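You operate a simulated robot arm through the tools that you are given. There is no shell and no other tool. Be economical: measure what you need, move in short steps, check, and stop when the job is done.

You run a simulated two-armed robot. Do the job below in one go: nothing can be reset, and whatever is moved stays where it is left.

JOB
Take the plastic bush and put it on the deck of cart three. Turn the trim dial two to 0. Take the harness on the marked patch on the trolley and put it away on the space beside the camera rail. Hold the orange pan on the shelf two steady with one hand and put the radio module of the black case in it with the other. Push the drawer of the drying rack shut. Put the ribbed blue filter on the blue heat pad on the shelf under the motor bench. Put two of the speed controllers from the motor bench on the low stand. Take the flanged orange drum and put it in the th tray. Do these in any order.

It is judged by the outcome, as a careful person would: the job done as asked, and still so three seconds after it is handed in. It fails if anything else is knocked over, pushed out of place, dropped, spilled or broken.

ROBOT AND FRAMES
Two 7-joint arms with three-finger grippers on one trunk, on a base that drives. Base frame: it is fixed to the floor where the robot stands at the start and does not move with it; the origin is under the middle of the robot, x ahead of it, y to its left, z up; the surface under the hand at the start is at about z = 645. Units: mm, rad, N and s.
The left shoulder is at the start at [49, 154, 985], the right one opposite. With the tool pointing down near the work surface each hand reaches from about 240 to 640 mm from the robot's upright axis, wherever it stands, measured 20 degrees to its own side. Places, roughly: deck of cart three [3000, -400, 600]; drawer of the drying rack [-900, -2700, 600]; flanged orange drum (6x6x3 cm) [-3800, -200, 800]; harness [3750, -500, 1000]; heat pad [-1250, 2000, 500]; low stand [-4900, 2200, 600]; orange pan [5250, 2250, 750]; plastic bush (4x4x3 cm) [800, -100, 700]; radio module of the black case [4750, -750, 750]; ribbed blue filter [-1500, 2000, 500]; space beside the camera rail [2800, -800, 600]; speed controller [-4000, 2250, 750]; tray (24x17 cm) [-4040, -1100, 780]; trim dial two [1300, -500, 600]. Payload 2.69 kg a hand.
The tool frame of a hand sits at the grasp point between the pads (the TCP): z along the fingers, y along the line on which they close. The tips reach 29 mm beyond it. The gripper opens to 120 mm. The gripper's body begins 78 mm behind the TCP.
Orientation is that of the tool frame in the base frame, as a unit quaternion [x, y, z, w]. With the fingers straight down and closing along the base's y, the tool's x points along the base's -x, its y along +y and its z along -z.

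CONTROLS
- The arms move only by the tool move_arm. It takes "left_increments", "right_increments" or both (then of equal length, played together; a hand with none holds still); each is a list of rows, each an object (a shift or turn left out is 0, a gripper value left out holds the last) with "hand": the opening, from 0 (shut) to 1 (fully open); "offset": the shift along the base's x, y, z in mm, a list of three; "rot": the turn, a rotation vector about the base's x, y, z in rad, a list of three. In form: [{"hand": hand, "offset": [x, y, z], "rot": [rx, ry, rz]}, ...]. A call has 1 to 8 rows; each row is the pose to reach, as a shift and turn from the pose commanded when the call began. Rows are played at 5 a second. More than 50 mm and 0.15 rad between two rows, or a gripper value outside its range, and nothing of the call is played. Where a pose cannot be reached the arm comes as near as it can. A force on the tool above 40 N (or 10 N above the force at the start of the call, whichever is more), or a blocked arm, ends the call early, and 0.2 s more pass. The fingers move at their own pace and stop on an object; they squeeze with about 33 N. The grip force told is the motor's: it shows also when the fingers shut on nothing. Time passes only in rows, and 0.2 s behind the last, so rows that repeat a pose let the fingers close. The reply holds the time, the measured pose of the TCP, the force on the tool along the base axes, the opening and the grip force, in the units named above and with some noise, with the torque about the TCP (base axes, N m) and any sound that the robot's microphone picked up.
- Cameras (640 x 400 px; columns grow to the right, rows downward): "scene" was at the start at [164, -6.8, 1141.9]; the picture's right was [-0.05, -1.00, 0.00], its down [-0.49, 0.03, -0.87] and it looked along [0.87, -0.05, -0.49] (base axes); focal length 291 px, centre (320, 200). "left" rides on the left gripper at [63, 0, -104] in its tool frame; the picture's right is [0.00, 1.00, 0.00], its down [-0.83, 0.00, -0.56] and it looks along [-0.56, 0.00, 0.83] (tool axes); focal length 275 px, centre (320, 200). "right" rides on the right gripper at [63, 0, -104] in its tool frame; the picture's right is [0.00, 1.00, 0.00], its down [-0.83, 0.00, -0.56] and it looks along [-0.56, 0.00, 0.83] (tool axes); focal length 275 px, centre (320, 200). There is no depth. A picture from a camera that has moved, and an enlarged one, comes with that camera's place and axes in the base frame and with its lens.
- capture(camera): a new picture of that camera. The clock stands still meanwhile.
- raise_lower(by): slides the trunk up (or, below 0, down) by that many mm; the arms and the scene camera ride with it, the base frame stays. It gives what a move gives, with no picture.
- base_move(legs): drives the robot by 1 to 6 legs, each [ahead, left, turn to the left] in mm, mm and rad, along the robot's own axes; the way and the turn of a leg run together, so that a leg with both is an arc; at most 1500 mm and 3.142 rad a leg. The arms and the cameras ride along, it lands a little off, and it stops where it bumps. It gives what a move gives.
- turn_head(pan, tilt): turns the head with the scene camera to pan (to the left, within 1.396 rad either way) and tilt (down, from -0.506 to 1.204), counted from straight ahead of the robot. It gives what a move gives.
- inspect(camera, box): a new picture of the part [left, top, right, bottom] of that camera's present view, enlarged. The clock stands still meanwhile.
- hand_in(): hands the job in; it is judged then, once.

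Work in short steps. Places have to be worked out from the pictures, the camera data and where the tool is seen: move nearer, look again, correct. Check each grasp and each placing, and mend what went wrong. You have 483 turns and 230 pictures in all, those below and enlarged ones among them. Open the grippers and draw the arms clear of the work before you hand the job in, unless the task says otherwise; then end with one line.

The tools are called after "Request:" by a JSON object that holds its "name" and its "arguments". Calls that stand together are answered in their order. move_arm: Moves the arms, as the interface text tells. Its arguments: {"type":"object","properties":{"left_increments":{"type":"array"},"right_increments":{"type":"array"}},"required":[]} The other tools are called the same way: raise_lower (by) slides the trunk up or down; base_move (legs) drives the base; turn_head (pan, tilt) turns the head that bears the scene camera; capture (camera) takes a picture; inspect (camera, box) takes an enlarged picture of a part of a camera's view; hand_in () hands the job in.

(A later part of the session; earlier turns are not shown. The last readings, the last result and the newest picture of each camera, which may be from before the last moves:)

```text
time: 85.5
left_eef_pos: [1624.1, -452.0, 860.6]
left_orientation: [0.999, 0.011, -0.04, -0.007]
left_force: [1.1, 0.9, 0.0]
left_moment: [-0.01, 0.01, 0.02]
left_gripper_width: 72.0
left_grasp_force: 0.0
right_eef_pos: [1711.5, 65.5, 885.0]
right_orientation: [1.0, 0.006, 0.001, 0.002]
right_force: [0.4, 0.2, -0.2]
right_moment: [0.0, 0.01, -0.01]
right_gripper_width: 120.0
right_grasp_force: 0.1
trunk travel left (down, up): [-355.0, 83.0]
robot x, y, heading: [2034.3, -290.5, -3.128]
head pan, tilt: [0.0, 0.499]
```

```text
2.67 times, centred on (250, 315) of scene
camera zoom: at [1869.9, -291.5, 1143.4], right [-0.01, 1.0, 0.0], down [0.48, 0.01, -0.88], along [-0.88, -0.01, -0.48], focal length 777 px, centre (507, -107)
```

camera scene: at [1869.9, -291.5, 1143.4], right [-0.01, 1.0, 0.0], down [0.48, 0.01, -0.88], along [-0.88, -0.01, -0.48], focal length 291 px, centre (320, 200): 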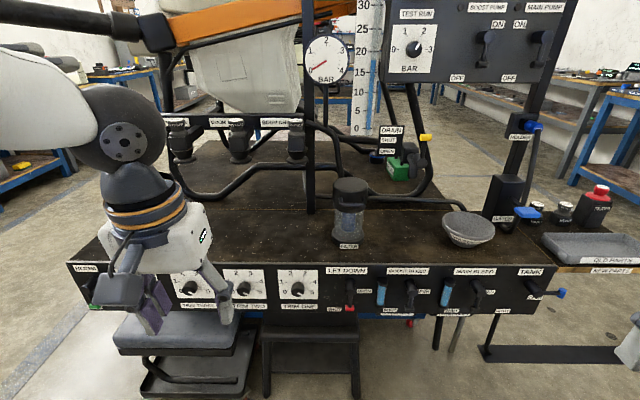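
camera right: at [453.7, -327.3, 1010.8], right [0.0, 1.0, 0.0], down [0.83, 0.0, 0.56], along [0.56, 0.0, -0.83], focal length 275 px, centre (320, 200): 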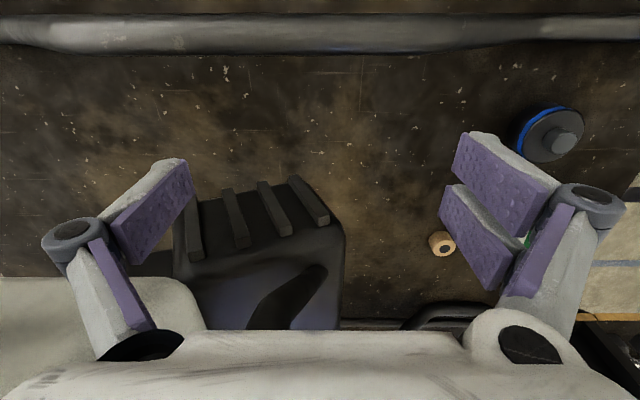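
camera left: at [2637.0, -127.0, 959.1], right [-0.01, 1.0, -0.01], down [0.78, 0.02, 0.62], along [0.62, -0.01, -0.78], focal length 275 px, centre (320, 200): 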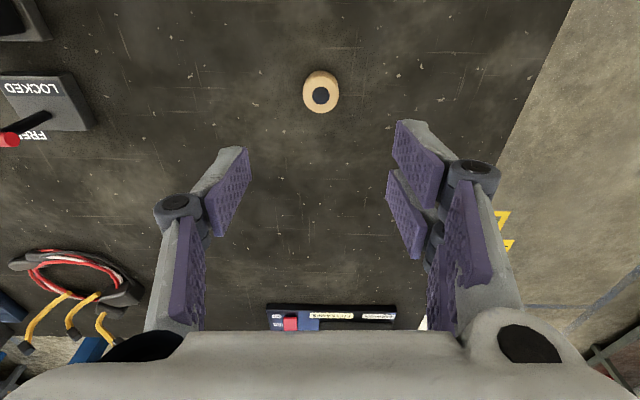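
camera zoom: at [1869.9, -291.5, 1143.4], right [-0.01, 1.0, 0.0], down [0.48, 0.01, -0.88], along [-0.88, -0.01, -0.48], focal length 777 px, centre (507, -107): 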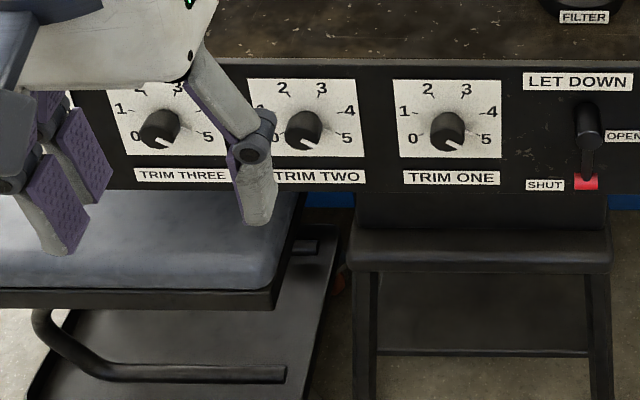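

TRIM TWO is near [1334, −488, 590], its white mark at the lower right (≈5), needing an anticlockwise turn to 0. In free space I pitch the left hand to point horizontally forward.

Request:
{"name": "move_arm", "arguments": {"left_increments": [{"offset": [-10, 0, -20], "rot": [0, 0.14, 0]}, {"offset": [-20, 0, -40], "rot": [0, 0.28, 0]}, {"offset": [-30, 0, -60], "rot": [0, 0.42, 0]}, {"offset": [-40, 0, -80], "rot": [0, 0.56, 0]}, {"offset": [-50, 0, -100], "rot": [0, 0.7, 0]}, {"offset": [-60, 0, -120], "rot": [0, 0.84, 0]}]}}

Request:
{"name": "move_arm", "arguments": {"left_increments": [{"offset": [-5, -5, -20], "rot": [0, 0.14, 0]}, {"offset": [-10, -10, -40], "rot": [0, 0.28, 0]}, {"offset": [-15, -15, -60], "rot": [0, 0.42, 0]}, {"offset": [-20, -20, -80], "rot": [0, 0.56, 0]}, {"offset": [-25, -30, -100], "rot": [0, 0.67, 0]}]}}

Request:
{"name": "capture", "arguments": {"camera": "left"}}

```text
time: 87.0
left_eef_pos: [1564.3, -450.9, 740.1]
left_orientation: [0.896, 0.009, -0.445, -0.012]
left_force: [-0.4, 0.5, 0.0]
left_moment: [-0.02, 0.0, -0.04]
left_gripper_width: 71.9
left_grasp_force: 0.1
right_eef_pos: [1710.4, 64.9, 884.8]
right_orientation: [1.0, 0.005, 0.001, 0.003]
right_force: [0.3, -0.1, 0.3]
right_moment: [-0.02, 0.01, -0.02]
right_gripper_width: 119.8
right_grasp_force: 0.1
trunk travel left (down, up): [-355.0, 83.0]
robot x, y, heading: [2037.8, -289.0, -3.125]
head pan, tilt: [0.0, 0.499]
```

```text
time: 88.2
left_eef_pos: [1534.3, -394.9, 641.3]
left_orientation: [-0.701, -0.006, 0.713, -0.018]
left_force: [0.3, -0.5, -0.9]
left_moment: [-0.02, 0.02, 0.02]
left_gripper_width: 72.1
left_grasp_force: 0.0
left hand out of reach, approached as far as the arm can: row 1, 2, 3, 4, 5
right_eef_pos: [1710.7, 65.3, 885.2]
right_orientation: [1.0, 0.006, 0.0, 0.001]
right_force: [0.7, 0.5, 0.5]
right_moment: [0.02, -0.02, 0.02]
right_gripper_width: 119.9
right_grasp_force: 0.0
trunk travel left (down, up): [-355.0, 83.0]
robot x, y, heading: [2034.1, -286.5, -3.13]
head pan, tilt: [0.0, 0.499]
```

```text
201 pictures are left
camera left: at [1637.5, -392.3, 575.3], right [0.04, -1.0, 0.02], down [0.57, 0.04, 0.82], along [-0.82, -0.02, 0.57], focal length 275 px, centre (320, 200)
```

left: 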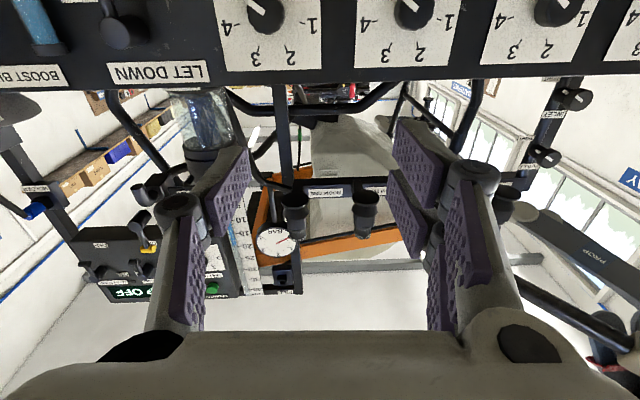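

Dial two is near [1330, −491, 580]. A lower trunk suits a horizontal tool, so I back off, lower by 200 mm, and raise the hand accordingly.

Request:
{"name": "base_move", "arguments": {"legs": [[-120, 0, 0]]}}

Request:
{"name": "raise_lower", "arguments": {"by": -200}}

Request:
{"name": "move_arm", "arguments": {"left_increments": [{"offset": [0, -20, 40]}, {"offset": [0, -40, 80]}, {"offset": [0, -60, 120]}, {"offset": [0, -80, 140]}]}}

Request:
{"name": "turn_head", "arguments": {"pan": 0.15, "tilt": 0.5}}

Request:
{"name": "capture", "arguments": {"camera": "scene"}}

```text
time: 89.4
left_eef_pos: [1649.1, -393.3, 641.1]
left_orientation: [-0.701, -0.006, 0.713, -0.019]
left_force: [0.7, 0.6, -0.5]
left_moment: [0.01, -0.04, 0.0]
left_gripper_width: 72.1
left_grasp_force: 0.0
right_eef_pos: [1827.5, 67.7, 884.8]
right_orientation: [1.0, 0.005, 0.001, 0.003]
right_force: [1.2, -0.2, 0.6]
right_moment: [0.0, 0.02, 0.0]
right_gripper_width: 120.1
right_grasp_force: 0.0
trunk travel left (down, up): [-355.0, 83.0]
robot x, y, heading: [2151.6, -286.0, -3.133]
head pan, tilt: [0.0, 0.499]
```

```text
time: 91.5
left_eef_pos: [1649.2, -393.9, 440.6]
left_orientation: [-0.701, -0.007, 0.713, -0.02]
left_force: [-0.2, -0.3, 0.7]
left_moment: [0.0, 0.02, 0.01]
left_gripper_width: 71.7
left_grasp_force: 0.0
right_eef_pos: [1820.9, 69.2, 622.6]
right_orientation: [0.992, 0.005, 0.126, 0.003]
right_force: [-0.6, 0.3, -0.2]
right_moment: [0.02, 0.0, 0.03]
right_gripper_width: 119.6
right_grasp_force: 0.1
trunk travel left (down, up): [-155.0, 283.0]
robot x, y, heading: [2153.3, -283.6, -3.137]
head pan, tilt: [0.0, 0.499]
```

```text
time: 92.5
left_eef_pos: [1647.3, -433.1, 594.4]
left_orientation: [-0.703, -0.01, 0.711, -0.029]
left_force: [-0.7, 0.4, 0.3]
left_moment: [0.0, -0.01, -0.01]
left_gripper_width: 72.1
left_grasp_force: 0.0
left hand out of reach, approached as far as the arm can: row 1, 2, 3, 4
right_eef_pos: [1821.9, 67.6, 621.5]
right_orientation: [0.992, 0.004, 0.126, 0.003]
right_force: [0.8, -0.2, -0.4]
right_moment: [-0.03, 0.0, -0.03]
right_gripper_width: 119.9
right_grasp_force: 0.1
trunk travel left (down, up): [-155.0, 283.0]
robot x, y, heading: [2150.9, -287.8, -3.132]
head pan, tilt: [0.0, 0.499]
```

```text
time: 93.2
left_eef_pos: [1649.0, -433.3, 594.5]
left_orientation: [-0.703, -0.01, 0.711, -0.028]
left_force: [0.3, 0.2, 0.5]
left_moment: [0.01, 0.0, -0.05]
left_gripper_width: 72.0
left_grasp_force: 0.0
right_eef_pos: [1822.5, 68.5, 622.1]
right_orientation: [0.992, 0.005, 0.126, 0.002]
right_force: [1.2, -0.4, 0.2]
right_moment: [-0.01, 0.02, -0.01]
right_gripper_width: 120.1
right_grasp_force: 0.0
trunk travel left (down, up): [-155.0, 283.0]
robot x, y, heading: [2154.6, -286.5, -3.134]
head pan, tilt: [0.15, 0.499]
```

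```text
200 pictures are left
camera scene: at [1927.8, -304.3, 934.6], right [-0.16, 0.99, 0.0], down [0.47, 0.08, -0.88], along [-0.87, -0.14, -0.48], focal length 291 px, centre (320, 200)
```

scene: 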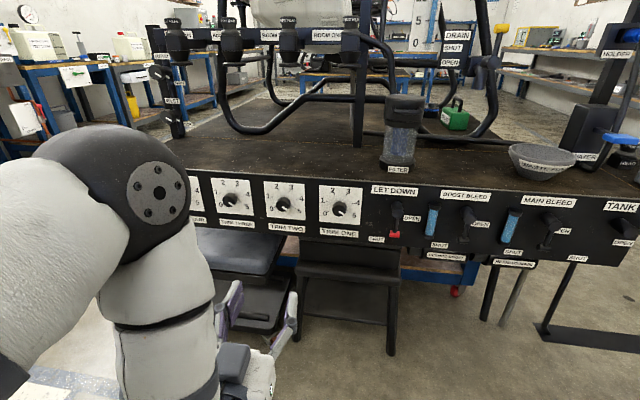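

I now have a good view of the dials; I enlarge dial two.

Request:
{"name": "inspect", "arguments": {"camera": "scene", "box": [200, 165, 370, 265]}}

```text
3.76 times, centred on (285, 215) of scene
camera zoom: at [1927.8, -304.3, 934.6], right [-0.16, 0.99, 0.0], down [0.47, 0.08, -0.88], along [-0.87, -0.14, -0.48], focal length 1096 px, centre (452, 144)
```

zoom: 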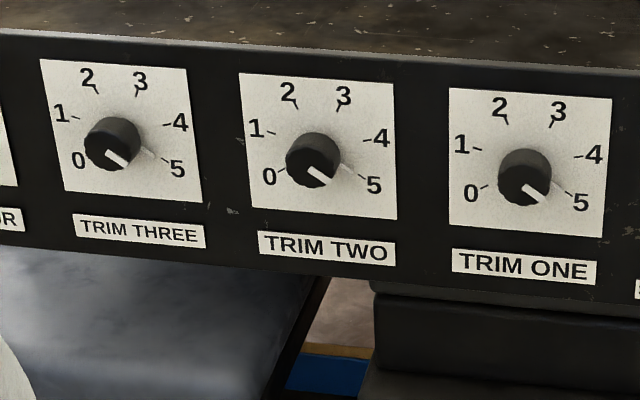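

Dial two's mark is exactly at 5; scale 240° for 0–5, so I must turn 240° anticlockwise. Knob at about [1336, −490, 579]. I shift the base left and forward.

Request:
{"name": "base_move", "arguments": {"legs": [[0, 57, 0], [190, 0, 0]]}}

Request:
{"name": "capture", "arguments": {"camera": "scene"}}

Request:
{"name": "capture", "arguments": {"camera": "left"}}

```text
time: 95.5
left_eef_pos: [1458.2, -493.4, 594.1]
left_orientation: [-0.703, -0.01, 0.71, -0.028]
left_force: [0.1, -0.4, -0.1]
left_moment: [-0.01, 0.0, 0.0]
left_gripper_width: 71.8
left_grasp_force: 0.1
right_eef_pos: [1631.3, 8.2, 622.2]
right_orientation: [0.992, 0.005, 0.126, 0.003]
right_force: [-0.6, -0.7, 0.4]
right_moment: [0.05, -0.03, -0.01]
right_gripper_width: 119.8
right_grasp_force: 0.1
trunk travel left (down, up): [-155.0, 283.0]
robot x, y, heading: [1963.2, -342.7, -3.13]
head pan, tilt: [0.15, 0.499]
```

```text
198 pictures are left
camera scene: at [1738.1, -363.7, 934.6], right [-0.16, 0.99, 0.0], down [0.47, 0.08, -0.88], along [-0.87, -0.14, -0.48], focal length 291 px, centre (320, 200)
```

scene: 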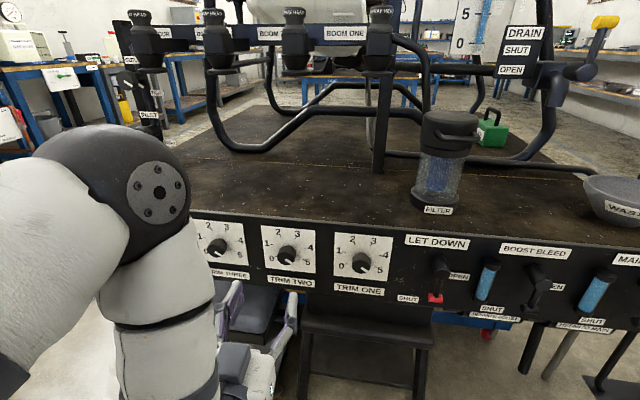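

```text
197 pictures are left
camera left: at [1562.3, -489.3, 529.8], right [0.05, -1.0, 0.03], down [0.56, 0.06, 0.82], along [-0.82, -0.03, 0.57], focal length 275 px, centre (320, 200)
```

left: 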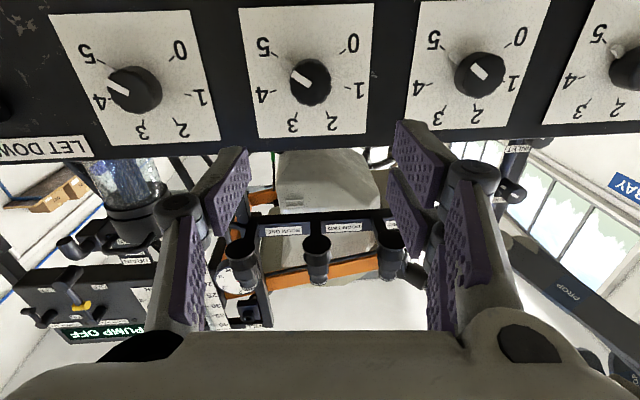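

The knob is almost straight ahead at [1336, −492, 576]. I align the tool axis and pre-roll the hand −60°, staying off the face.

Request:
{"name": "move_arm", "arguments": {"left_increments": [{"hand": 0.55, "offset": [0, 0, -5], "rot": [0, 0, -0.05]}, {"offset": [0, 0, -10], "rot": [-0.14, 0, -0.05]}, {"offset": [0, 0, -17], "rot": [-0.28, 0, -0.05]}, {"offset": [0, 0, -17], "rot": [-0.42, 0, -0.05]}, {"offset": [0, 0, -17], "rot": [-0.56, 0, -0.05]}, {"offset": [0, 0, -17], "rot": [-0.7, 0, -0.05]}, {"offset": [0, 0, -17], "rot": [-0.84, 0, -0.05]}]}}

```text
time: 97.1
left_eef_pos: [1458.0, -493.7, 577.9]
left_orientation: [-0.63, 0.297, 0.654, -0.296]
left_force: [0.1, -0.7, 0.2]
left_moment: [0.0, -0.03, 0.02]
left_gripper_width: 65.9
left_grasp_force: 0.0
left hand out of reach, approached as far as the arm can: row 1
right_eef_pos: [1632.8, 8.6, 621.5]
right_orientation: [0.992, 0.005, 0.127, 0.003]
right_force: [0.0, 0.3, 0.7]
right_moment: [0.0, 0.01, 0.01]
right_gripper_width: 120.0
right_grasp_force: 0.0
trunk travel left (down, up): [-155.0, 283.0]
robot x, y, heading: [1961.8, -344.0, -3.13]
head pan, tilt: [0.15, 0.499]
```

Alignment is good. I roll a bit further and advance to just over the knob, then view.

Request:
{"name": "move_arm", "arguments": {"left_increments": [{"offset": [-10, 1, -1], "rot": [-0.13, 0, 0]}, {"offset": [-30, 1, -2], "rot": [-0.26, 0, 0]}, {"offset": [-60, 1, -2], "rot": [-0.26, 0, 0]}, {"offset": [-85, 1, -2], "rot": [-0.26, 0, 0]}]}}

Request:
{"name": "capture", "arguments": {"camera": "left"}}

Request:
{"name": "inspect", "arguments": {"camera": "scene", "box": [180, 200, 400, 340]}}

```text
time: 98.1
left_eef_pos: [1370.8, -490.3, 575.2]
left_orientation: [-0.587, 0.38, 0.609, -0.374]
left_force: [0.8, -0.3, -1.2]
left_moment: [0.03, -0.01, -0.01]
left_gripper_width: 65.9
left_grasp_force: 0.1
right_eef_pos: [1631.6, 9.3, 621.6]
right_orientation: [0.992, 0.005, 0.126, 0.002]
right_force: [1.0, 0.8, -0.3]
right_moment: [-0.02, 0.02, 0.02]
right_gripper_width: 120.0
right_grasp_force: 0.0
trunk travel left (down, up): [-155.0, 283.0]
robot x, y, heading: [1961.6, -344.8, -3.133]
head pan, tilt: [0.15, 0.499]
```

```text
196 pictures are left
camera left: at [1474.3, -549.8, 545.5], right [0.01, -0.43, 0.9], down [0.58, 0.74, 0.34], along [-0.81, 0.52, 0.26], focal length 275 px, centre (320, 200)
```

left: 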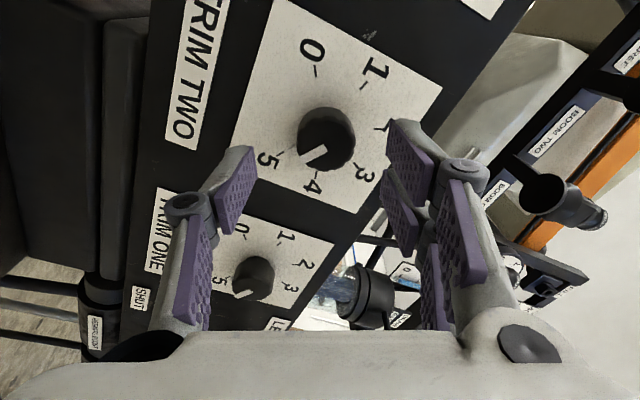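

```text
2.86 times, centred on (290, 270) of scene
camera zoom: at [1738.2, -363.7, 934.6], right [-0.16, 0.99, 0.0], down [0.47, 0.08, -0.88], along [-0.87, -0.14, -0.48], focal length 832 px, centre (406, 0)
```

zoom: 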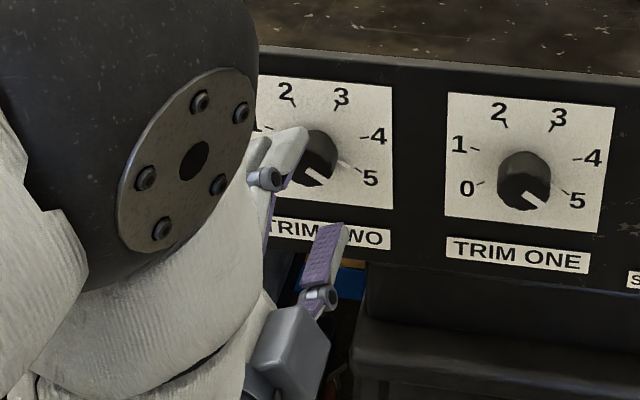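

The knob's axis is at about y −492, z 577, its front at x≈1325–1335. I advance to TCP x≈1348 watching for contact.

Request:
{"name": "move_arm", "arguments": {"left_increments": [{"offset": [-8, -2, 2]}, {"offset": [-15, -2, 2]}, {"offset": [-23, -2, 2]}]}}

Request:
{"name": "capture", "arguments": {"camera": "left"}}

```text
time: 98.9
left_eef_pos: [1349.1, -494.5, 576.1]
left_orientation: [-0.587, 0.38, 0.609, -0.375]
left_force: [-0.2, -0.7, -0.5]
left_moment: [0.02, 0.02, 0.0]
left_gripper_width: 66.0
left_grasp_force: 0.0
right_eef_pos: [1632.3, 9.7, 621.8]
right_orientation: [0.992, 0.005, 0.126, 0.003]
right_force: [-0.4, -0.7, 0.3]
right_moment: [0.0, 0.02, -0.01]
right_gripper_width: 119.8
right_grasp_force: 0.0
trunk travel left (down, up): [-155.0, 283.0]
robot x, y, heading: [1962.8, -345.1, -3.135]
head pan, tilt: [0.15, 0.499]
```

```text
194 pictures are left
camera left: at [1452.0, -553.3, 547.5], right [0.01, -0.43, 0.9], down [0.58, 0.74, 0.34], along [-0.81, 0.52, 0.26], focal length 275 px, centre (320, 200)
```

left: 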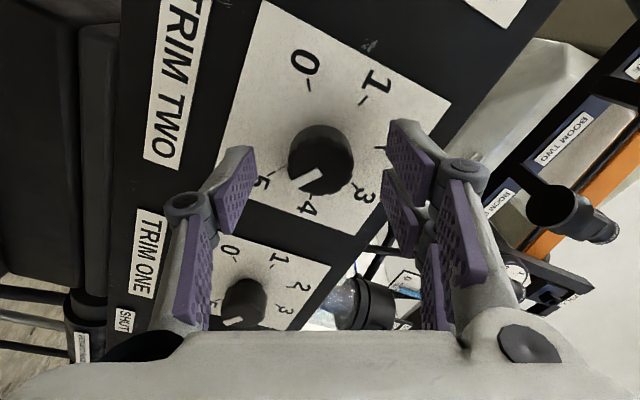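

The knob front lies ~17 mm ahead of the TCP and the face ~38 mm, so I advance 5 mm more and close on the knob.

Request:
{"name": "move_arm", "arguments": {"left_increments": [{"offset": [-5, 1, 1]}, {"hand": 0.2, "offset": [-5, 1, 1]}, {"hand": 0, "offset": [-5, 1, 1]}, {"hand": 0, "offset": [-5, 1, 1]}]}}

```text
time: 99.9
left_eef_pos: [1343.8, -493.2, 576.9]
left_orientation: [-0.587, 0.38, 0.609, -0.375]
left_force: [5.1, 1.0, -5.2]
left_moment: [0.0, -0.14, -0.05]
left_gripper_width: 32.5
left_grasp_force: 44.8
right_eef_pos: [1632.0, 9.1, 620.9]
right_orientation: [0.992, 0.004, 0.127, 0.004]
right_force: [0.3, -0.8, -0.1]
right_moment: [0.02, -0.01, -0.01]
right_gripper_width: 120.2
right_grasp_force: 0.0
trunk travel left (down, up): [-155.0, 283.0]
robot x, y, heading: [1959.6, -343.7, -3.132]
head pan, tilt: [0.15, 0.499]
```

Knob gripped at 32.5 mm. I roll anticlockwise (+x) 1.05 rad and check.

Request:
{"name": "move_arm", "arguments": {"left_increments": [{"offset": [0, 0, -1], "rot": [0.14, 0, 0]}, {"offset": [0, 0, -1], "rot": [0.28, 0, 0]}, {"offset": [0, 0, -1], "rot": [0.42, 0, 0]}, {"offset": [0, 0, -1], "rot": [0.56, 0, 0]}, {"offset": [0, 0, -1], "rot": [0.7, 0, 0]}, {"offset": [0, 0, -1], "rot": [0.84, 0, 0]}, {"offset": [0, 0, -1], "rot": [0.98, 0, 0]}, {"offset": [0, 0, -1], "rot": [1.05, 0, 0]}]}}

Request:
{"name": "move_arm", "arguments": {"left_increments": [{"rot": [0.14, 0, 0]}, {"rot": [0.28, 0, 0]}, {"rot": [0.42, 0, 0]}, {"rot": [0.56, 0, 0]}, {"rot": [0.7, 0, 0]}, {"rot": [0.84, 0, 0]}, {"rot": [0.98, 0, 0]}, {"rot": [1.05, 0, 0]}]}}

Request:
{"name": "capture", "arguments": {"camera": "left"}}

```text
time: 101.8
left_eef_pos: [1344.6, -491.5, 578.4]
left_orientation: [-0.696, 0.014, 0.716, -0.049]
left_force: [-2.9, -4.9, -1.8]
left_moment: [-0.02, -0.15, 0.02]
left_gripper_width: 33.0
left_grasp_force: 44.8
left hand out of reach, approached as far as the arm can: row 8
right_eef_pos: [1629.9, 6.5, 621.9]
right_orientation: [0.992, 0.006, 0.126, 0.002]
right_force: [-0.1, -0.4, -0.4]
right_moment: [0.0, -0.01, 0.0]
right_gripper_width: 119.6
right_grasp_force: 0.0
trunk travel left (down, up): [-155.0, 283.0]
robot x, y, heading: [1965.8, -345.9, -3.128]
head pan, tilt: [0.15, 0.499]
stopped in row 8 (left hand): the force on the tool passed its limit at 44 N (the readings are from after the stop); the commanded pose is now the measured one
```

```text
time: 102.2
left_eef_pos: [1344.2, -491.4, 578.9]
left_orientation: [-0.7, -0.029, 0.713, -0.03]
left_force: [-6.5, -6.0, -4.2]
left_moment: [0.0, -0.24, -0.37]
left_gripper_width: 33.5
left_grasp_force: 45.2
left hand out of reach, approached as far as the arm can: row 1
right_eef_pos: [1630.1, 6.4, 620.8]
right_orientation: [0.992, 0.008, 0.126, 0.002]
right_force: [0.0, -0.3, -0.1]
right_moment: [0.01, 0.0, -0.02]
right_gripper_width: 120.1
right_grasp_force: 0.1
trunk travel left (down, up): [-155.0, 283.0]
robot x, y, heading: [1962.7, -344.5, -3.128]
head pan, tilt: [0.15, 0.499]
stopped in row 1 (left hand): the force on the tool passed its limit at 49 N (the readings are from after the stop); the commanded pose is now the measured one
```

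```text
193 pictures are left
camera left: at [1447.2, -482.5, 513.1], right [0.08, -1.0, 0.01], down [0.57, 0.05, 0.82], along [-0.82, -0.07, 0.57], focal length 275 px, centre (320, 200)
```

left: 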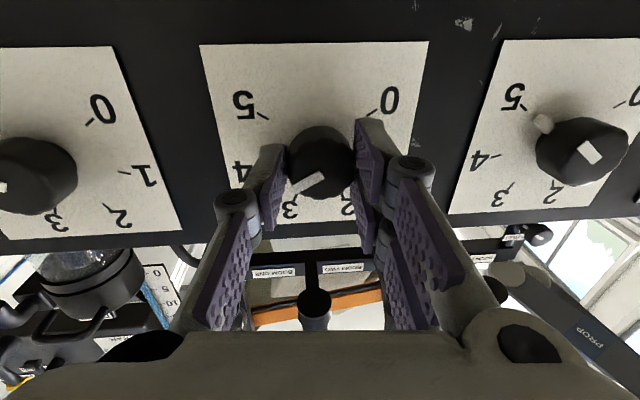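

The knob turned about 65°; the wrist can't roll past neutral this way, so I'll use the range on the other side. I open and roll back in the free range.

Request:
{"name": "move_arm", "arguments": {"left_increments": [{"hand": 0.55, "offset": [1, 0, -1]}, {"hand": 0.55, "offset": [1, 0, -1]}, {"offset": [1, 0, -1], "rot": [-0.14, 0, 0]}, {"offset": [1, 0, -1], "rot": [-0.28, 0, 0]}, {"offset": [1, 0, -1], "rot": [-0.42, 0, 0]}, {"offset": [1, 0, -1], "rot": [-0.56, 0, 0]}, {"offset": [1, 0, -1], "rot": [-0.7, 0, 0]}, {"offset": [1, 0, -1], "rot": [-0.84, 0, 0]}]}}

Request:
{"name": "move_arm", "arguments": {"left_increments": [{"rot": [-0.14, 0, 0]}, {"rot": [-0.28, 0, 0]}, {"rot": [-0.42, 0, 0]}, {"rot": [-0.56, 0, 0]}, {"rot": [-0.7, 0, 0]}, {"rot": [-0.84, 0, 0]}, {"rot": [-0.98, 0, 0]}, {"rot": [-1.12, 0, 0]}]}}

```text
time: 104.0
left_eef_pos: [1345.9, -488.1, 578.8]
left_orientation: [-0.625, 0.267, 0.663, -0.313]
left_force: [0.4, -0.1, 0.6]
left_moment: [0.01, -0.04, 0.03]
left_gripper_width: 66.3
left_grasp_force: 0.0
right_eef_pos: [1629.7, 5.8, 620.5]
right_orientation: [0.992, 0.008, 0.126, 0.003]
right_force: [0.0, 0.2, -0.4]
right_moment: [-0.01, 0.01, 0.02]
right_gripper_width: 120.0
right_grasp_force: 0.1
trunk travel left (down, up): [-155.0, 283.0]
robot x, y, heading: [1962.6, -345.0, -3.128]
head pan, tilt: [0.15, 0.499]
```

```text
time: 105.8
left_eef_pos: [1346.9, -489.1, 578.2]
left_orientation: [0.363, -0.578, -0.421, 0.597]
left_force: [-0.6, 0.2, 0.0]
left_moment: [0.02, -0.01, 0.01]
left_gripper_width: 66.4
left_grasp_force: 0.1
right_eef_pos: [1629.7, 6.2, 620.9]
right_orientation: [0.992, 0.008, 0.126, 0.002]
right_force: [0.1, 0.1, 0.1]
right_moment: [-0.01, -0.02, -0.02]
right_gripper_width: 119.8
right_grasp_force: 0.2
trunk travel left (down, up): [-155.0, 283.0]
robot x, y, heading: [1962.2, -346.1, -3.122]
head pan, tilt: [0.15, 0.499]
```

Roll range on that side is fine. I correct the small tilt, roll a bit further, and recentre before gripping again.

Request:
{"name": "move_arm", "arguments": {"left_increments": [{"offset": [0, -2, -1], "rot": [0, -0.068, 0.053]}, {"offset": [0, -3, -1], "rot": [-0.14, -0.068, 0.053]}, {"offset": [0, -3, -1], "rot": [-0.28, -0.068, 0.053]}, {"offset": [0, -3, -1], "rot": [-0.42, -0.068, 0.053]}, {"offset": [0, -3, -1], "rot": [-0.56, -0.068, 0.053]}]}}

Request:
{"name": "capture", "arguments": {"camera": "left"}}

```text
time: 107.0
left_eef_pos: [1345.4, -492.5, 577.9]
left_orientation: [-0.215, 0.681, 0.216, -0.665]
left_force: [0.7, -0.3, -0.6]
left_moment: [-0.01, -0.04, 0.05]
left_gripper_width: 66.3
left_grasp_force: 0.1
right_eef_pos: [1630.4, 6.1, 621.0]
right_orientation: [0.992, 0.008, 0.127, 0.003]
right_force: [-0.4, -0.4, -0.2]
right_moment: [0.03, -0.01, -0.05]
right_gripper_width: 119.9
right_grasp_force: 0.1
trunk travel left (down, up): [-155.0, 283.0]
robot x, y, heading: [1961.6, -347.8, -3.128]
head pan, tilt: [0.15, 0.499]
```

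```text
192 pictures are left
camera left: at [1448.7, -529.8, 631.3], right [0.0, 0.82, 0.58], down [0.57, 0.47, -0.67], along [-0.82, 0.33, -0.47], focal length 275 px, centre (320, 200)
```

left: 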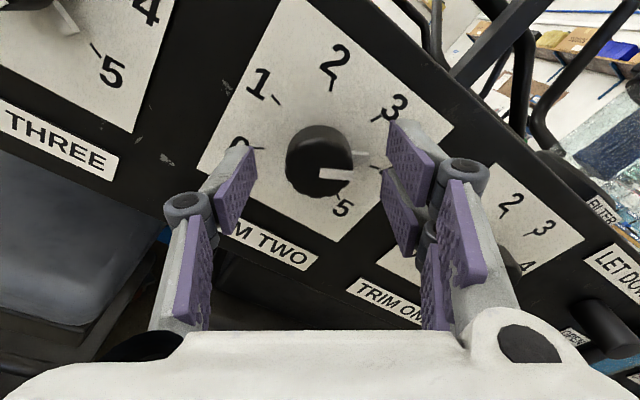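

The pointer nub sits at about 4. I grip here and roll anticlockwise through the free range.

Request:
{"name": "move_arm", "arguments": {"left_increments": [{"hand": 0, "offset": [0, 0, 0]}, {"hand": 0}, {"hand": 0}, {"hand": 0, "rot": [0.14, 0, 0]}, {"rot": [0.28, 0, 0]}, {"rot": [0.42, 0, 0]}, {"rot": [0.56, 0, 0]}, {"rot": [0.7, 0, 0]}]}}

Request:
{"name": "move_arm", "arguments": {"left_increments": [{"rot": [0.14, 0, 0]}, {"rot": [0.28, 0, 0]}, {"rot": [0.42, 0, 0]}, {"rot": [0.56, 0, 0]}, {"rot": [0.7, 0, 0]}, {"rot": [0.84, 0, 0]}, {"rot": [0.98, 0, 0]}, {"rot": [1.05, 0, 0]}]}}

Request:
{"name": "capture", "arguments": {"camera": "left"}}

```text
time: 108.8
left_eef_pos: [1345.5, -493.2, 577.7]
left_orientation: [-0.431, 0.565, 0.438, -0.55]
left_force: [7.9, -4.3, -4.0]
left_moment: [-0.01, -0.45, -0.31]
left_gripper_width: 32.4
left_grasp_force: 45.0
right_eef_pos: [1630.0, 5.4, 621.0]
right_orientation: [0.992, 0.007, 0.126, 0.002]
right_force: [-0.2, 1.0, -0.3]
right_moment: [-0.02, 0.02, -0.01]
right_gripper_width: 120.1
right_grasp_force: 0.0
trunk travel left (down, up): [-155.0, 283.0]
robot x, y, heading: [1958.7, -347.5, -3.13]
head pan, tilt: [0.15, 0.499]
```

```text
time: 110.6
left_eef_pos: [1346.0, -493.4, 578.9]
left_orientation: [-0.648, 0.268, 0.663, -0.261]
left_force: [12.4, -7.1, 2.6]
left_moment: [0.01, 0.12, 0.23]
left_gripper_width: 32.5
left_grasp_force: 45.6
right_eef_pos: [1630.3, 6.3, 622.0]
right_orientation: [0.992, 0.008, 0.125, 0.003]
right_force: [0.3, 0.4, -0.5]
right_moment: [-0.01, -0.01, -0.02]
right_gripper_width: 120.0
right_grasp_force: 0.0
trunk travel left (down, up): [-155.0, 283.0]
robot x, y, heading: [1964.1, -345.9, -3.128]
head pan, tilt: [0.15, 0.499]
```

```text
191 pictures are left
camera left: at [1448.8, -538.5, 530.8], right [0.0, -0.72, 0.7], down [0.58, 0.57, 0.59], along [-0.82, 0.4, 0.41], focal length 275 px, centre (320, 200)
```

left: 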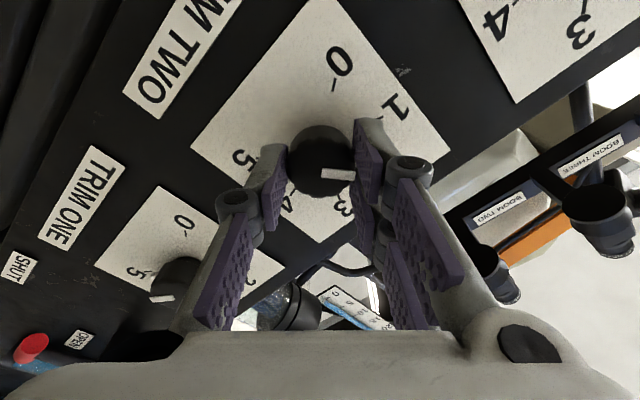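

Turning well (now about 2). I continue another 0.75 rad.

Request:
{"name": "move_arm", "arguments": {"left_increments": [{"offset": [0, 1, 0], "rot": [0.12, 0, 0]}, {"offset": [0, 1, 0], "rot": [0.24, 0, 0]}, {"offset": [0, 1, 0], "rot": [0.36, 0, 0]}, {"offset": [0, 1, 0], "rot": [0.48, 0, 0]}, {"offset": [0, 1, 0], "rot": [0.6, 0, 0]}, {"offset": [0, 1, 0], "rot": [0.7, 0, 0]}]}}

Request:
{"name": "move_arm", "arguments": {"left_increments": [{"hand": 0.55}, {"hand": 0.55}, {"hand": 0.55, "offset": [15, 0, 0]}]}}

Request:
{"name": "capture", "arguments": {"camera": "left"}}

```text
time: 111.9
left_eef_pos: [1346.0, -491.0, 579.3]
left_orientation: [-0.698, 0.037, 0.713, -0.057]
left_force: [3.3, -3.1, 1.8]
left_moment: [0.01, 0.2, 0.06]
left_gripper_width: 32.5
left_grasp_force: 45.2
left hand out of reach, approached as far as the arm can: row 6
right_eef_pos: [1630.0, 4.5, 620.8]
right_orientation: [0.992, 0.01, 0.125, 0.001]
right_force: [0.6, 0.0, -0.3]
right_moment: [0.01, -0.01, 0.02]
right_gripper_width: 119.9
right_grasp_force: 0.1
trunk travel left (down, up): [-155.0, 283.0]
robot x, y, heading: [1963.5, -349.0, -3.119]
head pan, tilt: [0.15, 0.499]
stopped in row 6 (left hand): the force on the tool passed its limit at 48 N (the readings are from after the stop); the commanded pose is now the measured one
```

```text
time: 112.7
left_eef_pos: [1359.3, -491.6, 577.6]
left_orientation: [-0.698, 0.037, 0.713, -0.056]
left_force: [-0.2, 0.9, 0.7]
left_moment: [0.0, 0.02, -0.02]
left_gripper_width: 66.1
left_grasp_force: 0.0
right_eef_pos: [1628.6, 5.7, 621.7]
right_orientation: [0.992, 0.009, 0.126, 0.003]
right_force: [-0.2, -0.1, -0.2]
right_moment: [-0.02, 0.0, -0.01]
right_gripper_width: 119.8
right_grasp_force: 0.0
trunk travel left (down, up): [-155.0, 283.0]
robot x, y, heading: [1963.3, -347.2, -3.123]
head pan, tilt: [0.15, 0.499]
```

```text
190 pictures are left
camera left: at [1463.2, -497.2, 512.1], right [0.03, -0.99, 0.14], down [0.57, 0.13, 0.81], along [-0.82, 0.06, 0.57], focal length 275 px, centre (320, 200)
```

left: 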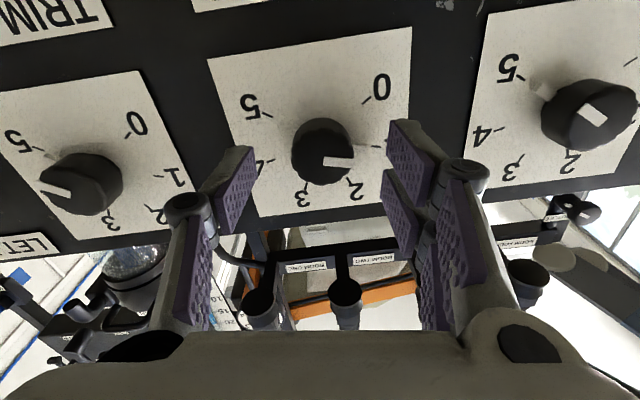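

The pointer is now close to 1. I roll back about 1 rad open, advance and grip again.

Request:
{"name": "move_arm", "arguments": {"left_increments": [{"rot": [-0.14, 0, 0]}, {"rot": [-0.28, 0, 0]}, {"rot": [-0.42, 0, 0]}, {"rot": [-0.56, 0, 0]}, {"rot": [-0.7, 0, 0]}, {"rot": [-0.84, 0, 0]}, {"rot": [-0.98, 0, 0]}, {"rot": [-1.1, 0, 0]}]}}

Request:
{"name": "move_arm", "arguments": {"left_increments": [{"offset": [-7, 0, 0]}, {"offset": [-15, 0, 0]}]}}

Request:
{"name": "capture", "arguments": {"camera": "left"}}

```text
time: 114.5
left_eef_pos: [1359.7, -490.1, 578.9]
left_orientation: [-0.566, 0.406, 0.587, -0.413]
left_force: [-0.8, -0.7, -1.2]
left_moment: [-0.03, 0.02, -0.02]
left_gripper_width: 66.3
left_grasp_force: 0.1
right_eef_pos: [1629.1, 5.2, 620.6]
right_orientation: [0.992, 0.009, 0.126, 0.003]
right_force: [-1.3, 0.5, 0.3]
right_moment: [0.01, 0.0, 0.0]
right_gripper_width: 119.9
right_grasp_force: 0.1
trunk travel left (down, up): [-155.0, 283.0]
robot x, y, heading: [1960.3, -348.4, -3.12]
head pan, tilt: [0.15, 0.499]
```

```text
time: 115.1
left_eef_pos: [1343.8, -490.8, 578.2]
left_orientation: [-0.566, 0.405, 0.588, -0.412]
left_force: [0.6, 0.5, -0.2]
left_moment: [0.01, 0.0, 0.0]
left_gripper_width: 66.1
left_grasp_force: 0.1
right_eef_pos: [1629.3, 4.4, 620.6]
right_orientation: [0.992, 0.009, 0.127, 0.002]
right_force: [0.4, 0.5, -0.1]
right_moment: [0.01, -0.01, 0.03]
right_gripper_width: 119.9
right_grasp_force: 0.1
trunk travel left (down, up): [-155.0, 283.0]
robot x, y, heading: [1961.3, -349.9, -3.121]
head pan, tilt: [0.15, 0.499]
```

```text
189 pictures are left
camera left: at [1447.7, -550.4, 554.3], right [0.03, -0.33, 0.94], down [0.57, 0.78, 0.25], along [-0.82, 0.53, 0.21], focal length 275 px, centre (320, 200)
```

left: 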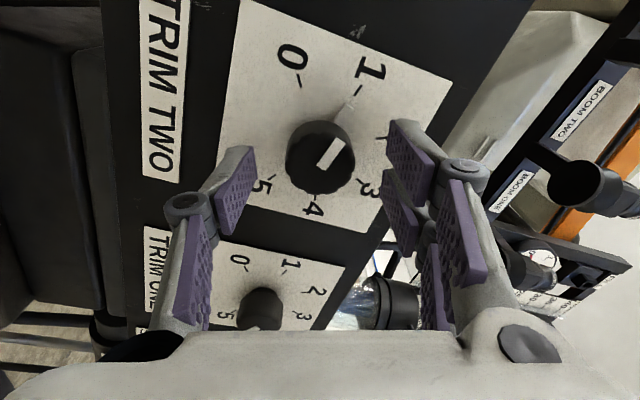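

The nub is exactly on 1; 48° (0.84 rad) remain. I grip and turn that amount.

Request:
{"name": "move_arm", "arguments": {"left_increments": [{"hand": 0, "offset": [0, -1, -1]}, {"hand": 0, "offset": [0, -1, -1]}, {"hand": 0, "offset": [0, -1, -1], "rot": [0.12, 0, 0]}, {"offset": [0, -1, -1], "rot": [0.26, 0, 0]}, {"offset": [0, -1, -1], "rot": [0.4, 0, 0]}, {"offset": [0, -1, -1], "rot": [0.54, 0, 0]}, {"offset": [0, -1, -1], "rot": [0.68, 0, 0]}, {"offset": [0, -1, -1], "rot": [0.8, 0, 0]}]}}

Request:
{"name": "capture", "arguments": {"camera": "left"}}

```text
time: 116.9
left_eef_pos: [1344.3, -492.3, 579.1]
left_orientation: [-0.68, 0.141, 0.701, -0.16]
left_force: [1.5, -2.3, 16.6]
left_moment: [-0.02, 0.82, -0.16]
left_gripper_width: 32.9
left_grasp_force: 44.6
right_eef_pos: [1631.3, 4.7, 622.2]
right_orientation: [0.992, 0.009, 0.125, 0.002]
right_force: [0.4, 0.4, -0.5]
right_moment: [0.06, 0.0, -0.02]
right_gripper_width: 120.1
right_grasp_force: 0.1
trunk travel left (down, up): [-155.0, 283.0]
robot x, y, heading: [1965.3, -349.9, -3.127]
head pan, tilt: [0.15, 0.499]
```

```text
188 pictures are left
camera left: at [1447.7, -516.1, 518.3], right [0.03, -0.91, 0.42], down [0.57, 0.36, 0.73], along [-0.82, 0.22, 0.53], focal length 275 px, centre (320, 200)
```

left: 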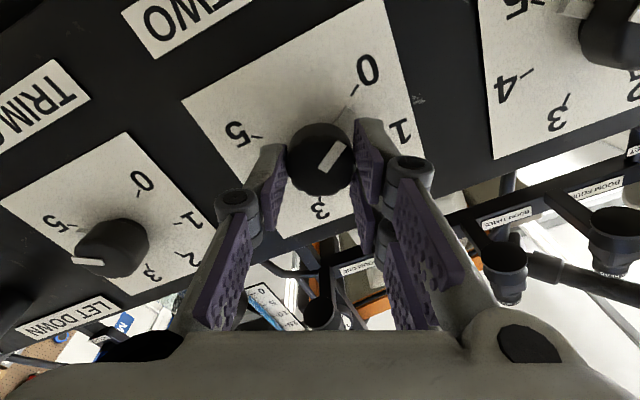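

Very near 0. I add the last 0.05 rad, then release, back off and check.

Request:
{"name": "move_arm", "arguments": {"left_increments": [{"rot": [0.05, 0, 0]}, {"rot": [0.05, 0, 0]}, {"hand": 0.55, "rot": [0.05, 0, 0]}, {"hand": 0.55, "rot": [0.05, 0, 0]}, {"offset": [20, 0, 0], "rot": [0.05, 0, 0]}, {"offset": [60, 0, 0], "rot": [0, 0, 0]}, {"offset": [100, 0, 0], "rot": [-0.1, 0, 0]}]}}

Request:
{"name": "capture", "arguments": {"camera": "left"}}

Request:
{"name": "inspect", "arguments": {"camera": "scene", "box": [190, 205, 410, 345]}}

```text
time: 118.5
left_eef_pos: [1445.6, -491.1, 583.7]
left_orientation: [-0.673, 0.178, 0.691, -0.194]
left_force: [0.4, -1.3, -1.4]
left_moment: [0.0, 0.03, 0.0]
left_gripper_width: 66.1
left_grasp_force: 0.0
right_eef_pos: [1628.2, 4.8, 620.7]
right_orientation: [0.992, 0.009, 0.126, 0.002]
right_force: [0.3, -0.4, -0.7]
right_moment: [0.0, 0.0, 0.01]
right_gripper_width: 120.1
right_grasp_force: 0.1
trunk travel left (down, up): [-155.0, 283.0]
robot x, y, heading: [1963.0, -345.7, -3.124]
head pan, tilt: [0.15, 0.499]
```

```text
187 pictures are left
camera left: at [1548.0, -521.7, 524.9], right [0.03, -0.86, 0.51], down [0.57, 0.43, 0.7], along [-0.82, 0.27, 0.5], focal length 275 px, centre (320, 200)
```

left: 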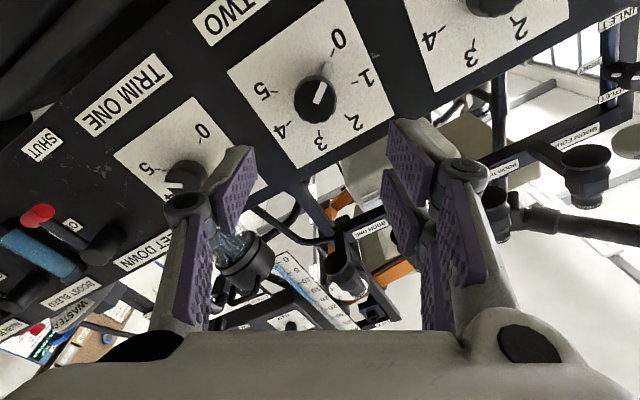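

```text
2.86 times, centred on (300, 275) of scene
camera zoom: at [1738.0, -366.8, 934.7], right [-0.17, 0.99, 0.0], down [0.47, 0.08, -0.88], along [-0.87, -0.15, -0.48], focal length 832 px, centre (377, -14)
```

zoom: 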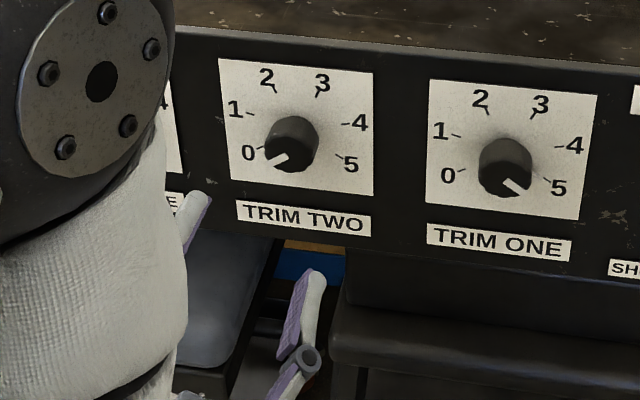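

TRIM TWO now points to 0 like a mirror image of its neighbour's 5. I back away, raise the trunk, and bring the hand back to pointing down.

Request:
{"name": "base_move", "arguments": {"legs": [[-120, 0, 0]]}}

Request:
{"name": "raise_lower", "arguments": {"by": 200}}

Request:
{"name": "move_arm", "arguments": {"left_increments": [{"rot": [0.12, 0, 0]}, {"offset": [0, 0, 15], "rot": [0.24, 0, 0]}, {"offset": [0, 0, 30], "rot": [0.36, 0, 0]}, {"offset": [5, 0, 45], "rot": [0.42, 0, 0]}, {"offset": [10, 0, 60], "rot": [0.42, 0, 0]}]}}

Request:
{"name": "move_arm", "arguments": {"left_increments": [{"offset": [5, 0, 20], "rot": [0, -0.14, 0]}, {"offset": [10, 0, 40], "rot": [0, -0.28, 0]}, {"offset": [20, 0, 60], "rot": [0, -0.42, 0]}, {"offset": [30, 0, 80], "rot": [0, -0.56, 0]}, {"offset": [40, 0, 100], "rot": [0, -0.7, 0]}, {"offset": [50, 0, 110], "rot": [0, -0.84, 0]}, {"offset": [50, 0, 120], "rot": [0, -0.98, 0]}, {"offset": [50, 0, 130], "rot": [0, -1.12, 0]}]}}

```text
time: 119.8
left_eef_pos: [1564.4, -488.4, 582.9]
left_orientation: [-0.673, 0.178, 0.691, -0.193]
left_force: [-1.0, 0.0, 0.5]
left_moment: [-0.02, -0.03, 0.01]
left_gripper_width: 66.1
left_grasp_force: 0.1
right_eef_pos: [1750.7, 7.1, 622.1]
right_orientation: [0.992, 0.009, 0.127, 0.002]
right_force: [-0.8, 0.5, -0.5]
right_moment: [-0.04, 0.01, 0.02]
right_gripper_width: 119.5
right_grasp_force: 0.0
trunk travel left (down, up): [-155.0, 283.0]
robot x, y, heading: [2081.8, -341.5, -3.125]
head pan, tilt: [0.15, 0.499]
```

```text
time: 121.9
left_eef_pos: [1565.4, -488.1, 782.1]
left_orientation: [-0.673, 0.179, 0.691, -0.193]
left_force: [0.1, 0.7, -0.3]
left_moment: [-0.02, 0.02, -0.01]
left_gripper_width: 65.9
left_grasp_force: 0.0
right_eef_pos: [1752.2, 7.3, 821.1]
right_orientation: [0.992, 0.008, 0.128, 0.002]
right_force: [-0.3, 0.8, -0.7]
right_moment: [-0.02, 0.01, 0.01]
right_gripper_width: 119.9
right_grasp_force: 0.0
trunk travel left (down, up): [-355.0, 83.0]
robot x, y, heading: [2079.7, -346.4, -3.125]
head pan, tilt: [0.15, 0.499]
```

```text
time: 123.1
left_eef_pos: [1577.4, -488.3, 841.2]
left_orientation: [-0.699, 0.03, 0.713, -0.048]
left_force: [0.7, 0.2, -0.2]
left_moment: [-0.02, -0.01, -0.02]
left_gripper_width: 65.9
left_grasp_force: 0.1
right_eef_pos: [1752.5, 7.6, 821.4]
right_orientation: [0.992, 0.008, 0.126, 0.004]
right_force: [0.3, -0.3, 0.0]
right_moment: [-0.01, -0.01, 0.02]
right_gripper_width: 120.0
right_grasp_force: 0.1
trunk travel left (down, up): [-355.0, 83.0]
robot x, y, heading: [2083.7, -346.3, -3.128]
head pan, tilt: [0.15, 0.499]
```

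```text
time: 124.9
left_eef_pos: [1624.5, -487.9, 973.5]
left_orientation: [0.971, -0.052, -0.233, 0.024]
left_force: [0.4, 0.7, 0.2]
left_moment: [0.02, 0.01, 0.02]
left_gripper_width: 66.0
left_grasp_force: 0.0
right_eef_pos: [1750.0, 6.8, 821.0]
right_orientation: [0.992, 0.008, 0.127, 0.002]
right_force: [0.1, 0.2, -0.3]
right_moment: [-0.01, -0.05, 0.02]
right_gripper_width: 120.0
right_grasp_force: 0.1
trunk travel left (down, up): [-355.0, 83.0]
robot x, y, heading: [2084.0, -346.5, -3.126]
head pan, tilt: [0.15, 0.499]
```

I finish straightening both hands to point down and draw them in for travel.

Request:
{"name": "move_arm", "arguments": {"left_increments": [{"offset": [15, 0, -20], "rot": [0, -0.12, 0.03]}, {"offset": [30, 0, -40], "rot": [0, -0.24, 0.06]}, {"offset": [45, 0, -60], "rot": [0, -0.36, 0.1]}, {"offset": [50, 0, -70], "rot": [0, -0.46, 0.1]}], "right_increments": [{"offset": [0, 0, 20], "rot": [0, 0.08, 0]}, {"offset": [0, 0, 40], "rot": [0, 0.16, 0]}, {"offset": [0, 0, 60], "rot": [0, 0.25, 0]}, {"offset": [0, 0, 80], "rot": [0, 0.25, 0]}]}}

Request:
{"name": "base_move", "arguments": {"legs": [[0, 1050, 0], [0, 0, 1.571], [0, 0, 1.571]]}}

Request:
{"name": "turn_head", "arguments": {"pan": 0.2, "tilt": 0.35}}

Request:
{"name": "capture", "arguments": {"camera": "scene"}}

```text
time: 125.9
left_eef_pos: [1673.8, -488.6, 902.6]
left_orientation: [1.0, -0.008, -0.003, 0.024]
left_force: [-1.6, -0.5, -0.1]
left_moment: [-0.03, 0.04, 0.01]
left_gripper_width: 65.9
left_grasp_force: 0.1
right_eef_pos: [1749.1, 9.7, 899.9]
right_orientation: [1.0, 0.009, 0.001, 0.003]
right_force: [-0.7, -0.5, 0.5]
right_moment: [-0.01, 0.03, -0.02]
right_gripper_width: 120.3
right_grasp_force: 0.0
trunk travel left (down, up): [-355.0, 83.0]
robot x, y, heading: [2085.4, -343.8, -3.124]
head pan, tilt: [0.15, 0.499]
```

```text
time: 141.9
left_eef_pos: [2517.4, -1263.7, 902.2]
left_orientation: [0.022, 0.999, 0.024, 0.006]
left_force: [-0.8, 0.7, -0.5]
left_moment: [0.0, 0.01, 0.01]
left_gripper_width: 65.9
left_grasp_force: 0.0
right_eef_pos: [2429.4, -1759.9, 900.9]
right_orientation: [0.005, 1.0, 0.003, -0.001]
right_force: [-0.4, 0.3, 0.4]
right_moment: [0.03, -0.03, -0.01]
right_gripper_width: 119.8
right_grasp_force: 0.1
trunk travel left (down, up): [-355.0, 83.0]
robot x, y, heading: [2099.8, -1395.9, -0.009]
head pan, tilt: [0.15, 0.499]
```

```text
time: 142.6
left_eef_pos: [2517.3, -1262.8, 902.6]
left_orientation: [0.022, 0.999, 0.025, 0.005]
left_force: [0.4, -0.3, 0.4]
left_moment: [0.02, -0.03, 0.01]
left_gripper_width: 65.8
left_grasp_force: 0.1
right_eef_pos: [2427.9, -1759.4, 900.4]
right_orientation: [0.005, 1.0, 0.003, -0.002]
right_force: [-0.1, -0.9, 0.0]
right_moment: [0.03, 0.0, -0.01]
right_gripper_width: 119.8
right_grasp_force: 0.0
trunk travel left (down, up): [-355.0, 83.0]
robot x, y, heading: [2100.1, -1399.7, -0.011]
head pan, tilt: [0.201, 0.351]
```

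```text
185 pictures are left
camera scene: at [2268.9, -1381.4, 1157.1], right [0.19, -0.98, 0.0], down [-0.34, -0.07, -0.94], along [0.92, 0.18, -0.34], focal length 291 px, centre (320, 200)
```

scene: 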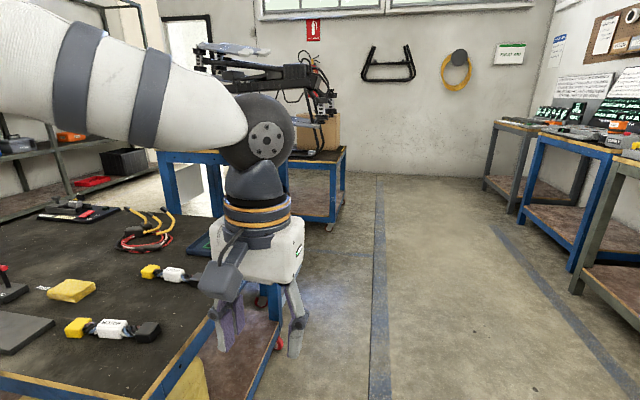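

The aisle ahead is clear. I drive to x≈3400 and look left at the trolley.

Request:
{"name": "base_move", "arguments": {"legs": [[1300, 0, 0]]}}

Request:
{"name": "turn_head", "arguments": {"pan": 1.1, "tilt": 0.35}}

Request:
{"name": "capture", "arguments": {"camera": "scene"}}

```text
time: 149.1
left_eef_pos: [3808.2, -1323.7, 902.0]
left_orientation: [0.044, 0.999, 0.022, 0.006]
left_force: [0.4, 0.2, -0.4]
left_moment: [0.01, 0.0, 0.02]
left_gripper_width: 65.9
left_grasp_force: 0.1
right_eef_pos: [3696.5, -1814.8, 901.6]
right_orientation: [0.027, 1.0, 0.002, -0.001]
right_force: [0.3, -0.3, -0.3]
right_moment: [-0.04, 0.0, 0.01]
right_gripper_width: 120.2
right_grasp_force: 0.0
trunk travel left (down, up): [-355.0, 83.0]
robot x, y, heading: [3387.4, -1440.3, -0.053]
head pan, tilt: [0.201, 0.351]
```

```text
time: 150.3
left_eef_pos: [3808.1, -1322.1, 903.4]
left_orientation: [0.044, 0.999, 0.023, 0.006]
left_force: [-0.3, -0.2, 0.1]
left_moment: [-0.01, -0.01, 0.03]
left_gripper_width: 65.9
left_grasp_force: 0.0
right_eef_pos: [3696.2, -1814.8, 901.2]
right_orientation: [0.028, 1.0, 0.003, -0.001]
right_force: [-0.3, -0.7, 0.8]
right_moment: [0.0, 0.0, 0.01]
right_gripper_width: 120.1
right_grasp_force: 0.0
trunk travel left (down, up): [-355.0, 83.0]
robot x, y, heading: [3387.7, -1435.6, -0.06]
head pan, tilt: [1.1, 0.351]
```

```text
184 pictures are left
camera scene: at [3508.4, -1363.1, 1157.1], right [0.86, -0.5, 0.0], down [-0.17, -0.3, -0.94], along [0.47, 0.81, -0.34], focal length 291 px, centre (320, 200)
```

scene: 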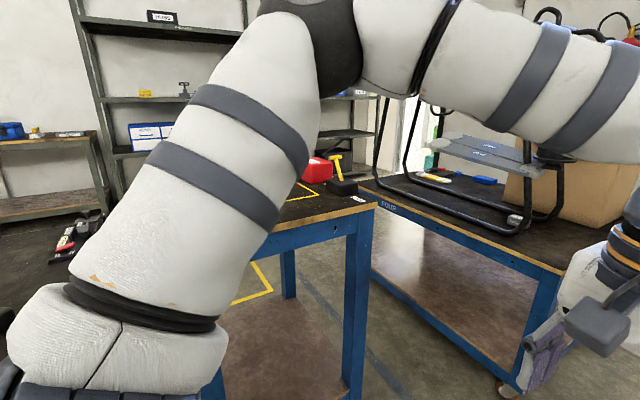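

My own arm blocks the view; I drive 350 mm on and turn to face the trolley (+y).

Request:
{"name": "base_move", "arguments": {"legs": [[370, 0, 0.06], [0, 0, 1.571]]}}

Request:
{"name": "turn_head", "arguments": {"pan": 0.0, "tilt": 0.5}}

Request:
{"name": "capture", "arguments": {"camera": "scene"}}

```text
time: 156.4
left_eef_pos: [3630.1, -1031.3, 903.1]
left_orientation: [-0.688, 0.725, 0.02, -0.014]
left_force: [0.0, 0.2, 0.8]
left_moment: [0.01, 0.02, 0.01]
left_gripper_width: 66.2
left_grasp_force: 0.1
right_eef_pos: [4123.1, -1126.6, 902.2]
right_orientation: [-0.699, 0.715, 0.001, -0.003]
right_force: [0.5, -0.3, 0.9]
right_moment: [0.02, 0.0, 0.03]
right_gripper_width: 120.0
right_grasp_force: 0.1
trunk travel left (down, up): [-355.0, 83.0]
robot x, y, heading: [3760.8, -1448.3, 1.552]
head pan, tilt: [1.1, 0.351]
```

```text
time: 157.7
left_eef_pos: [3629.3, -1033.1, 901.7]
left_orientation: [-0.688, 0.726, 0.02, -0.014]
left_force: [-0.7, -0.1, 0.6]
left_moment: [-0.03, 0.03, 0.01]
left_gripper_width: 65.9
left_grasp_force: 0.0
right_eef_pos: [4125.5, -1126.7, 901.0]
right_orientation: [-0.699, 0.715, 0.0, -0.003]
right_force: [-0.2, 0.4, 0.5]
right_moment: [-0.02, -0.02, 0.0]
right_gripper_width: 119.8
right_grasp_force: 0.1
trunk travel left (down, up): [-355.0, 83.0]
robot x, y, heading: [3755.1, -1448.2, 1.549]
head pan, tilt: [0.0, 0.499]
```

```text
183 pictures are left
camera scene: at [3760.2, -1283.5, 1143.4], right [1.0, -0.02, 0.0], down [-0.01, -0.48, -0.88], along [0.02, 0.88, -0.48], focal length 291 px, centre (320, 200)
```

scene: 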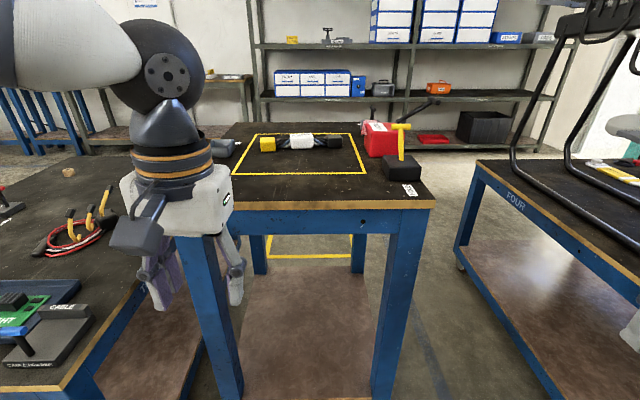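

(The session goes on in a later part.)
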